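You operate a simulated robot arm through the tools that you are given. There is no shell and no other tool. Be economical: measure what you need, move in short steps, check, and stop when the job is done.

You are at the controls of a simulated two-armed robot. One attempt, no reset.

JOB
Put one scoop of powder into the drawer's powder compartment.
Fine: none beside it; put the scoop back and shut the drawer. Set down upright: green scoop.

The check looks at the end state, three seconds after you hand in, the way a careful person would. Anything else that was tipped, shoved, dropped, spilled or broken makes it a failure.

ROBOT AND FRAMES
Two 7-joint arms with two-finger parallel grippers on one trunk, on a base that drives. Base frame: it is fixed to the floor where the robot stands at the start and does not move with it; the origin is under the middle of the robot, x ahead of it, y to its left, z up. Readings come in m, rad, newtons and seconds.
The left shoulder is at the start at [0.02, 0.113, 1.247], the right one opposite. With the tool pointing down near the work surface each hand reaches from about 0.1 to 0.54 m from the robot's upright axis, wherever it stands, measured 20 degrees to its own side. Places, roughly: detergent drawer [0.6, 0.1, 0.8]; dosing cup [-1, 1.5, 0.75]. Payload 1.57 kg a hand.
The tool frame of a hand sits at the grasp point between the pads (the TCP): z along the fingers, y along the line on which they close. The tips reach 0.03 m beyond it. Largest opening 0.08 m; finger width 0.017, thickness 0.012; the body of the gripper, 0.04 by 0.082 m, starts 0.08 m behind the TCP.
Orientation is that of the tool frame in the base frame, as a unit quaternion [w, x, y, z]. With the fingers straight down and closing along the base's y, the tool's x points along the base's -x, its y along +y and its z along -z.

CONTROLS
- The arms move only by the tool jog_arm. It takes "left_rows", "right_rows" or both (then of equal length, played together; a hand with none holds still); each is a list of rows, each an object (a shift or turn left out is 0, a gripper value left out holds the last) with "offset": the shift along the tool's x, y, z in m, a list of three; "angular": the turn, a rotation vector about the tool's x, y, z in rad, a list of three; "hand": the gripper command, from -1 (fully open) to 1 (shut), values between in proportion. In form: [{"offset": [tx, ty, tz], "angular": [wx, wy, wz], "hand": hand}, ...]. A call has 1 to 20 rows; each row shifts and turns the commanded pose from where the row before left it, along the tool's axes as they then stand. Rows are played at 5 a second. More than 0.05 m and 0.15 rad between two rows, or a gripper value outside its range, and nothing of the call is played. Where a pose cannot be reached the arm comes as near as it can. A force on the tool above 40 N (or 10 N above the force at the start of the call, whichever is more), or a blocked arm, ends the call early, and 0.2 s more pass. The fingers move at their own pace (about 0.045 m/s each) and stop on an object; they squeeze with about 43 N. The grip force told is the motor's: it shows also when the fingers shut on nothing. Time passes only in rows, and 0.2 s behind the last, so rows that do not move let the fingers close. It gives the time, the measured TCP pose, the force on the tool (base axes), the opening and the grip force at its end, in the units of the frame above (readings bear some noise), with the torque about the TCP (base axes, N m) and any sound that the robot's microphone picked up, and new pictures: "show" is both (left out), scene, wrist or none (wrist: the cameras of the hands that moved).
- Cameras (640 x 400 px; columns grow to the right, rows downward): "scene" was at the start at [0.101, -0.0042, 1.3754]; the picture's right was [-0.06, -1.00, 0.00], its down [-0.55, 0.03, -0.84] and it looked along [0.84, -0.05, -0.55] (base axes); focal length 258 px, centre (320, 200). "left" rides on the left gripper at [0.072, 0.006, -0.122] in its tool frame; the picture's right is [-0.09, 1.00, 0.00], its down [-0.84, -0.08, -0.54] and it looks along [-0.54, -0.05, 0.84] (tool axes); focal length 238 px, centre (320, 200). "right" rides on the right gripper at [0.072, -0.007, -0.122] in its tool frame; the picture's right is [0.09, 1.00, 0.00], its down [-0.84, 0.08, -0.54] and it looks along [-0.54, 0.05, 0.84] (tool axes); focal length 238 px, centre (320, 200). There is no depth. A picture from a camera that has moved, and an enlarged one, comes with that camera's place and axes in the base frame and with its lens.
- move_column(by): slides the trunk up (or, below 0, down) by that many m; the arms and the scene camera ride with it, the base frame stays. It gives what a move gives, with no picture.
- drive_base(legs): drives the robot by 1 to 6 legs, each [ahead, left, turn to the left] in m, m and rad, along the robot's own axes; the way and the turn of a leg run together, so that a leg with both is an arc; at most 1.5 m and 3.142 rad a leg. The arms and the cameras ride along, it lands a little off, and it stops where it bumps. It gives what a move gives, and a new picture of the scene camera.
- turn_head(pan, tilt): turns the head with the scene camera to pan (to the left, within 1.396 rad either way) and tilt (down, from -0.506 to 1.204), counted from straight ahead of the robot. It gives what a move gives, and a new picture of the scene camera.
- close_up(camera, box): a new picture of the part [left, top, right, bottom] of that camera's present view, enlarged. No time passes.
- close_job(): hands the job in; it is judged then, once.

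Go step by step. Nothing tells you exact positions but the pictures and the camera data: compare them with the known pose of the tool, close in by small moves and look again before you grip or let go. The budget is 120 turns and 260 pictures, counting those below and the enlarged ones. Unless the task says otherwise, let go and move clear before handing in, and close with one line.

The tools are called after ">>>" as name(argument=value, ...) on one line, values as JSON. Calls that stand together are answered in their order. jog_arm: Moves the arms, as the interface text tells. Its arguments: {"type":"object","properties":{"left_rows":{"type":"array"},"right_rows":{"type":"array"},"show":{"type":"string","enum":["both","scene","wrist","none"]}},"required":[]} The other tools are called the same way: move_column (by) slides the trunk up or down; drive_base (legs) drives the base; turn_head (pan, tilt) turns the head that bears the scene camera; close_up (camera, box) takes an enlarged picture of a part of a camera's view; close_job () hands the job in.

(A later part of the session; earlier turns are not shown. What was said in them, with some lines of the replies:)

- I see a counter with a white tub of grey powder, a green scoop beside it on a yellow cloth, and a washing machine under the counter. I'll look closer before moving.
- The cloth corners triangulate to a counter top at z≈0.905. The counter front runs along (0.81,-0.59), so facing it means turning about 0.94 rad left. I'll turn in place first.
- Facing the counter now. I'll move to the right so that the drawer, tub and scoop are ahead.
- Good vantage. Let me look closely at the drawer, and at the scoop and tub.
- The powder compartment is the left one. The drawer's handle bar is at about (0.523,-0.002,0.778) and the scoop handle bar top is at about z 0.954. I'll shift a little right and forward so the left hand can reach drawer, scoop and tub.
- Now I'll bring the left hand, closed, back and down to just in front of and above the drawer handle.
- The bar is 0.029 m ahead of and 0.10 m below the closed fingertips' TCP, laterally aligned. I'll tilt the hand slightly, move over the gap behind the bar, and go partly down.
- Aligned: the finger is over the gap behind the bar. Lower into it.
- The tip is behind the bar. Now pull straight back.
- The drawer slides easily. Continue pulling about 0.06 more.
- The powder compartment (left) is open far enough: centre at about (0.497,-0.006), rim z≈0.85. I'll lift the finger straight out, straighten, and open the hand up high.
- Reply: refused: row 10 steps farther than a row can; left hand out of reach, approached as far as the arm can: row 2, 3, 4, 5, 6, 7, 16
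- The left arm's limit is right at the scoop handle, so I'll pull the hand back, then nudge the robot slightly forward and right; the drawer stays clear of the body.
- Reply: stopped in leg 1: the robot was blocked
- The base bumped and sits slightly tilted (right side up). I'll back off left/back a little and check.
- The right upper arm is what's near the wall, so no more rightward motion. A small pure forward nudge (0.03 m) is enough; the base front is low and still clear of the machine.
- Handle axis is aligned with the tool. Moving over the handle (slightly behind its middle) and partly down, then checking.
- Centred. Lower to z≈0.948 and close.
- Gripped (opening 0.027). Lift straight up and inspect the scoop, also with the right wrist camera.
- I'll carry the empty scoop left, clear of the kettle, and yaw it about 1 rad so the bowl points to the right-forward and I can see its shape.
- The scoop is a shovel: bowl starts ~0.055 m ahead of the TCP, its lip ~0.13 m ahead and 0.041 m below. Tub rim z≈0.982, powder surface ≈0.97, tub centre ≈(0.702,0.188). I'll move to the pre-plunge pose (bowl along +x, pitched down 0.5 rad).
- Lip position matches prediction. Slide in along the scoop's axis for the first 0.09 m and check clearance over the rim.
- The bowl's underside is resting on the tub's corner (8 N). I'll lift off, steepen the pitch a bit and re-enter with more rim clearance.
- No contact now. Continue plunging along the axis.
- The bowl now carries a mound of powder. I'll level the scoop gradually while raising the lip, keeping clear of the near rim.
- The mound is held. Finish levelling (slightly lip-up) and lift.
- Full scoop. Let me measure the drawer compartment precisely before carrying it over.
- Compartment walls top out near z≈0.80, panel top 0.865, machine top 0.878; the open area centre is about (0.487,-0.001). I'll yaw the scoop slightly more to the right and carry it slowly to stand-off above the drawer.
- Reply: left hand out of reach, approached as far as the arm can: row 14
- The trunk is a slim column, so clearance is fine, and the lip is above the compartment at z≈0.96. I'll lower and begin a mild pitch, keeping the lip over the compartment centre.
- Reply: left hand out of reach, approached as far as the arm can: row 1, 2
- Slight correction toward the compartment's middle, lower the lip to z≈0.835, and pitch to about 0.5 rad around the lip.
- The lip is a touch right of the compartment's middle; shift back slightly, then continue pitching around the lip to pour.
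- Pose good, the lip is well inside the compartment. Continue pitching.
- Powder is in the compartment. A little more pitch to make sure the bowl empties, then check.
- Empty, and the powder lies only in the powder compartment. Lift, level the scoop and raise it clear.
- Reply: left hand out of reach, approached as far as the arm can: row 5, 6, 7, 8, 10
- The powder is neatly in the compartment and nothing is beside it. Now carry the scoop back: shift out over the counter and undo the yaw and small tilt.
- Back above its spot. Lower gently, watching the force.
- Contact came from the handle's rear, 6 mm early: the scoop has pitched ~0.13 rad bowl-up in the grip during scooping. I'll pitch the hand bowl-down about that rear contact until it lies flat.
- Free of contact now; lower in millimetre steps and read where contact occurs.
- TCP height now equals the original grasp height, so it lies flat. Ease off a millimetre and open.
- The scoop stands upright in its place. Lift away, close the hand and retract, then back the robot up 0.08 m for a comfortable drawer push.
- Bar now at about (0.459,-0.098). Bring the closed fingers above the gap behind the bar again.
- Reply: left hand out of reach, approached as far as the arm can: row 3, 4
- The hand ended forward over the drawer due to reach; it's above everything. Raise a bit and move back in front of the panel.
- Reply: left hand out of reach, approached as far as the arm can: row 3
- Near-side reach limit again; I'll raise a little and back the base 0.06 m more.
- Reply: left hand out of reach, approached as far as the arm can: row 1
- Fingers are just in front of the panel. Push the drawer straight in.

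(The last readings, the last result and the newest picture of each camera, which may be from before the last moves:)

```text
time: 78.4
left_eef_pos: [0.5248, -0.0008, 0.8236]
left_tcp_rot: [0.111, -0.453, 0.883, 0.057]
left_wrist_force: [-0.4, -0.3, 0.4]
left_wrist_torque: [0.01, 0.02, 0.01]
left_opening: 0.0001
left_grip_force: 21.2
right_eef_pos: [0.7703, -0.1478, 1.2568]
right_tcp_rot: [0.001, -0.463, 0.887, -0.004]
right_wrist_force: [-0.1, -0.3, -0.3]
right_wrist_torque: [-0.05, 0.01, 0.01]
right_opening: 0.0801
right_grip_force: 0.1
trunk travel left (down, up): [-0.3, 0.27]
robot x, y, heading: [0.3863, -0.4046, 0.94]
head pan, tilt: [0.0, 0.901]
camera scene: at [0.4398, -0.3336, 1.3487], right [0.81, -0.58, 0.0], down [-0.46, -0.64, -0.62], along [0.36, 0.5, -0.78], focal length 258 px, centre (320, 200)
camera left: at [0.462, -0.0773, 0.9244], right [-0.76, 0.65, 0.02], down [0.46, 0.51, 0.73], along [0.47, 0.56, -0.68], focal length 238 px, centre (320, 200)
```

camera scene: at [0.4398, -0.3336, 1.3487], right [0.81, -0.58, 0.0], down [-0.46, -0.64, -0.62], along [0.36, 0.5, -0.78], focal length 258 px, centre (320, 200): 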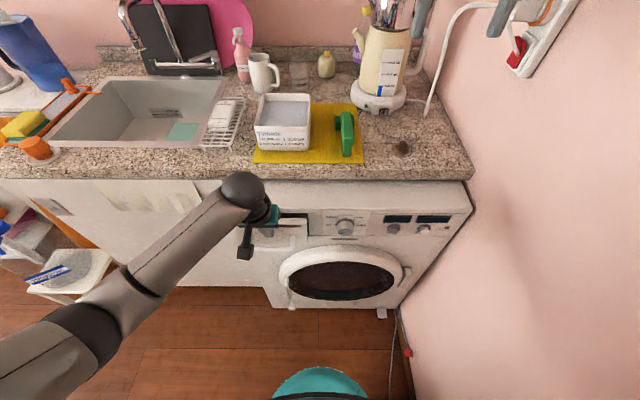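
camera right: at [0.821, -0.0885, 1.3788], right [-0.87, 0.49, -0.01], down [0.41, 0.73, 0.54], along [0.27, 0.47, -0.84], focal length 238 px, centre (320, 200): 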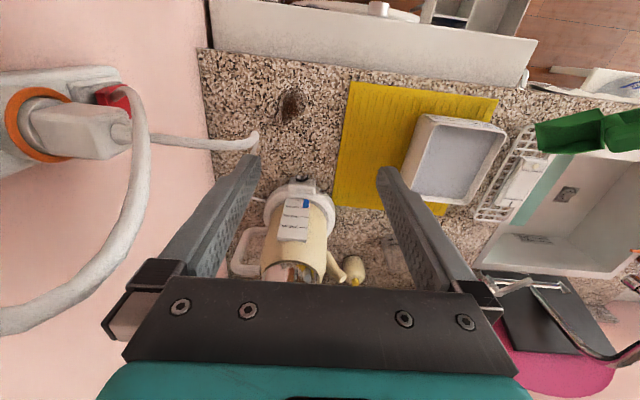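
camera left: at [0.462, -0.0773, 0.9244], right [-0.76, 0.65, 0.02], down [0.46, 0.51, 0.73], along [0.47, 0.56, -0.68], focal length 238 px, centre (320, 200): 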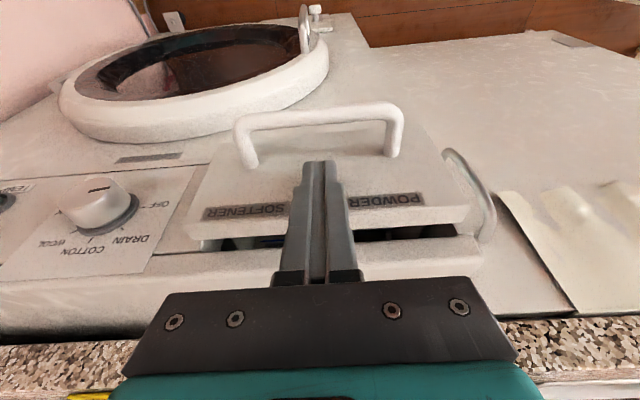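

Nearly shut. Push the last couple of centimetres in small steps until it stops.

>>> jog_arm(left_rows=[{"offset": [-0.0068, 0, 0.0017]}, {"offset": [-0.0068, 0, 0.0017]}, {"offset": [-0.0048, 0, 0.0012]}, {"offset": [-0.0029, 0, 0.0007]}, {"offset": [-0.0029, 0, 0.0007]}, {"offset": [-0.0029, 0, 0.0007]}, {"offset": [-0.0029, 0, 0.0007]}, {}])

>>> close_up(camera="scene", box=[220, 180, 348, 260])

```text
time: 79.9
left_eef_pos: [0.5386, 0.0169, 0.8184]
left_tcp_rot: [0.099, -0.452, 0.885, 0.051]
left_wrist_force: [-6.8, -10.4, 3.7]
left_wrist_torque: [-0.18, 0.25, -0.02]
left_opening: 0.0
left_grip_force: 21.0
right_eef_pos: [0.7689, -0.1477, 1.2562]
right_tcp_rot: [0.002, -0.463, 0.887, -0.004]
right_wrist_force: [-0.1, 0.3, -0.5]
right_wrist_torque: [-0.03, 0.01, 0.04]
right_opening: 0.0803
right_grip_force: 0.0
trunk travel left (down, up): [-0.3, 0.27]
robot x, y, heading: [0.3884, -0.4043, 0.947]
head pan, tilt: [0.0, 0.901]
stopped in row 7 (left hand): the force on the tool passed its limit at 43 N (the readings are from after the stop); the commanded pose is now the measured one
camera scene: at [0.4392, -0.3346, 1.3487], right [0.81, -0.58, 0.0], down [-0.46, -0.64, -0.62], along [0.36, 0.5, -0.78], focal length 258 px, centre (320, 200)
camera left: at [0.4766, -0.0586, 0.923], right [-0.75, 0.66, 0.02], down [0.47, 0.52, 0.71], along [0.46, 0.55, -0.7], focal length 238 px, centre (320, 200)
```

scene: 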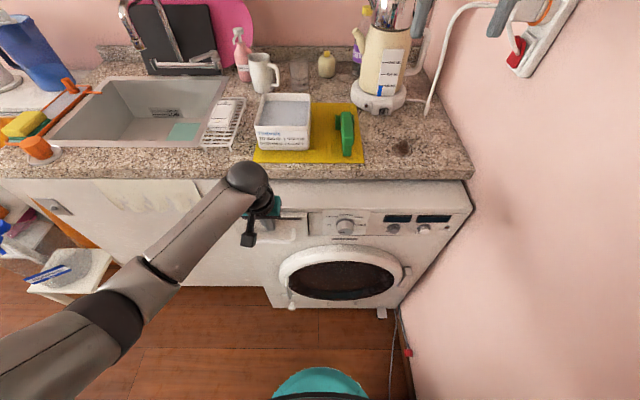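
left: 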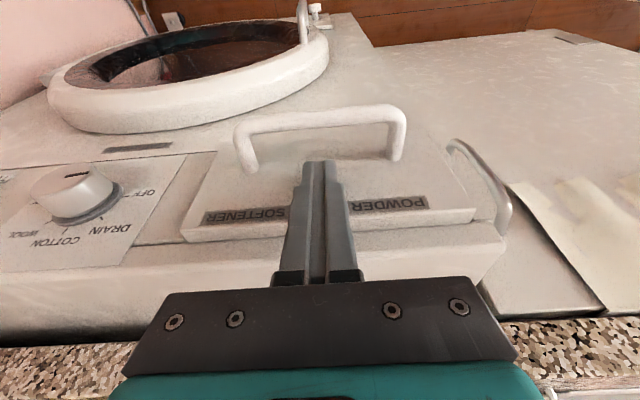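

```text
5.00 times, centred on (284, 220) of scene
camera zoom: at [0.4392, -0.3346, 1.3487], right [0.81, -0.58, 0.0], down [-0.46, -0.64, -0.62], along [0.36, 0.5, -0.78], focal length 1292 px, centre (500, 100)
```

zoom: 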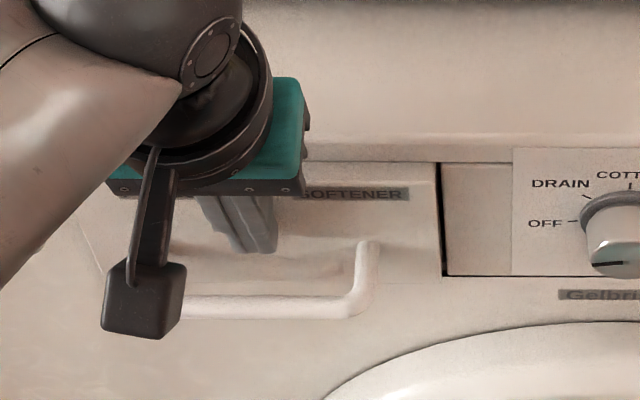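

The drawer hit its stop (bar back at its original place). Ease back, lift the hand out and retract, then check the whole scene.

>>> jog_arm(left_rows=[{"offset": [0.008, 0, -0.002]}, {"offset": [-0.0099, 0, -0.0388]}, {"offset": [-0.004, 0, -0.0388]}, {"offset": [0.0, 0, -0.04]}, {"offset": [0.0, 0, -0.04]}, {"offset": [0.0, 0, -0.04]}, {"offset": [0.0, 0.03, -0.03]}, {"offset": [0.0, 0.03, -0.03]}, {"offset": [0.0, 0.04, 0]}, {"offset": [0.0, 0.04, 0]}, {"hand": 0}, {}])

>>> close_up(camera="scene", box=[210, 170, 370, 270])

>>> close_up(camera="scene", box=[220, 70, 412, 190])

```text
time: 82.5
left_eef_pos: [0.3953, 0.056, 1.077]
left_tcp_rot: [0.103, -0.452, 0.885, 0.053]
left_wrist_force: [-0.4, 0.1, -0.2]
left_wrist_torque: [-0.04, -0.03, 0.0]
left_opening: 0.0402
left_grip_force: 0.1
right_eef_pos: [0.7686, -0.1479, 1.2569]
right_tcp_rot: [0.002, -0.463, 0.887, -0.005]
right_wrist_force: [0.1, 0.1, -0.1]
right_wrist_torque: [0.02, -0.02, -0.01]
right_opening: 0.0802
right_grip_force: 0.0
trunk travel left (down, up): [-0.3, 0.27]
robot x, y, heading: [0.3879, -0.4059, 0.949]
head pan, tilt: [0.0, 0.901]
camera scene: at [0.4393, -0.334, 1.3487], right [0.81, -0.58, 0.0], down [-0.46, -0.64, -0.62], along [0.36, 0.5, -0.78], focal length 258 px, centre (320, 200)
camera left: at [0.3331, -0.0187, 1.1785], right [-0.75, 0.66, 0.02], down [0.47, 0.51, 0.72], along [0.46, 0.55, -0.7], focal length 238 px, centre (320, 200)
```

scene: 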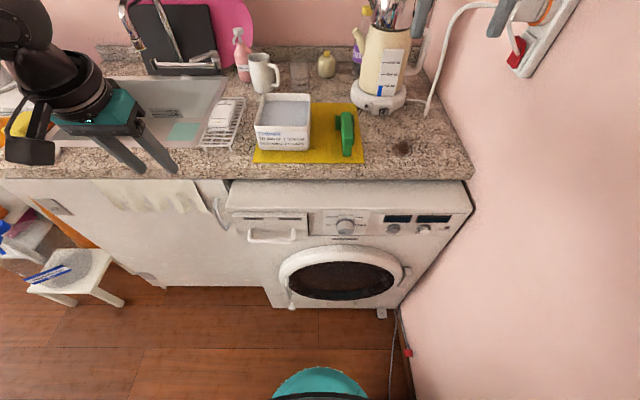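
left: 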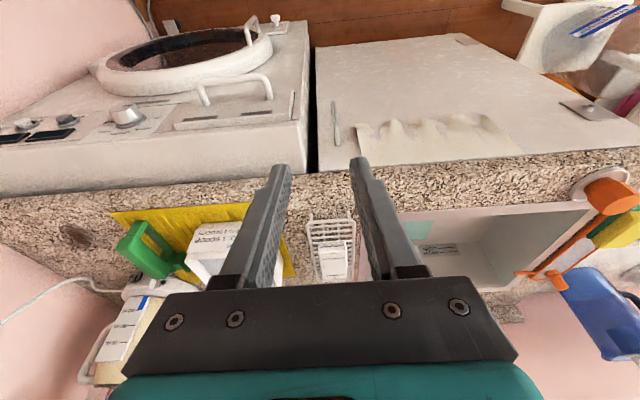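

```text
4.00 times, centred on (290, 220) of scene
camera zoom: at [0.4393, -0.334, 1.3487], right [0.81, -0.58, 0.0], down [-0.46, -0.64, -0.62], along [0.36, 0.5, -0.78], focal length 1034 px, centre (440, 120)
```

zoom: 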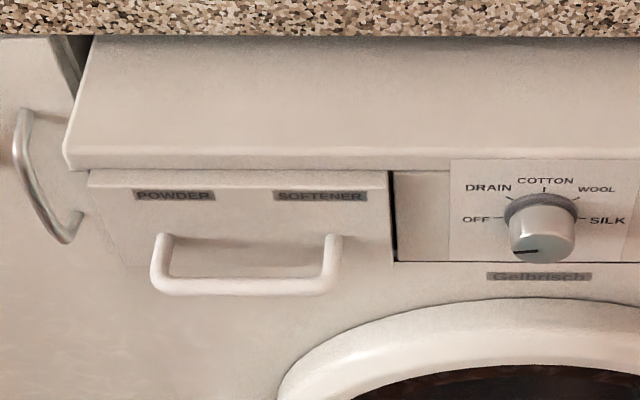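

```text
3.33 times, centred on (316, 130) of scene
camera zoom: at [0.4393, -0.334, 1.3487], right [0.81, -0.58, 0.0], down [-0.46, -0.64, -0.62], along [0.36, 0.5, -0.78], focal length 862 px, centre (333, 433)
```

zoom: 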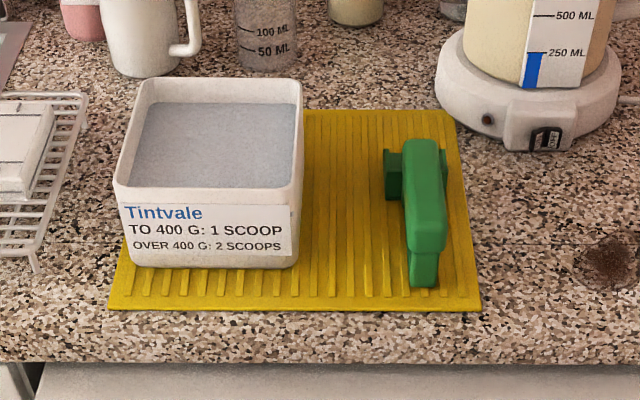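

The drawer is shut with its handle back where it started. The scoop stands upright on the cloth, the tub and counter look undisturbed with no powder beside anything, and both hands are clear.

>>> close_job()

```text
The job is handed in.
```

I put one scoop of powder in the drawer's powder compartment, stood the green scoop back upright on its cloth, and shut the drawer; I saw no powder spilled.
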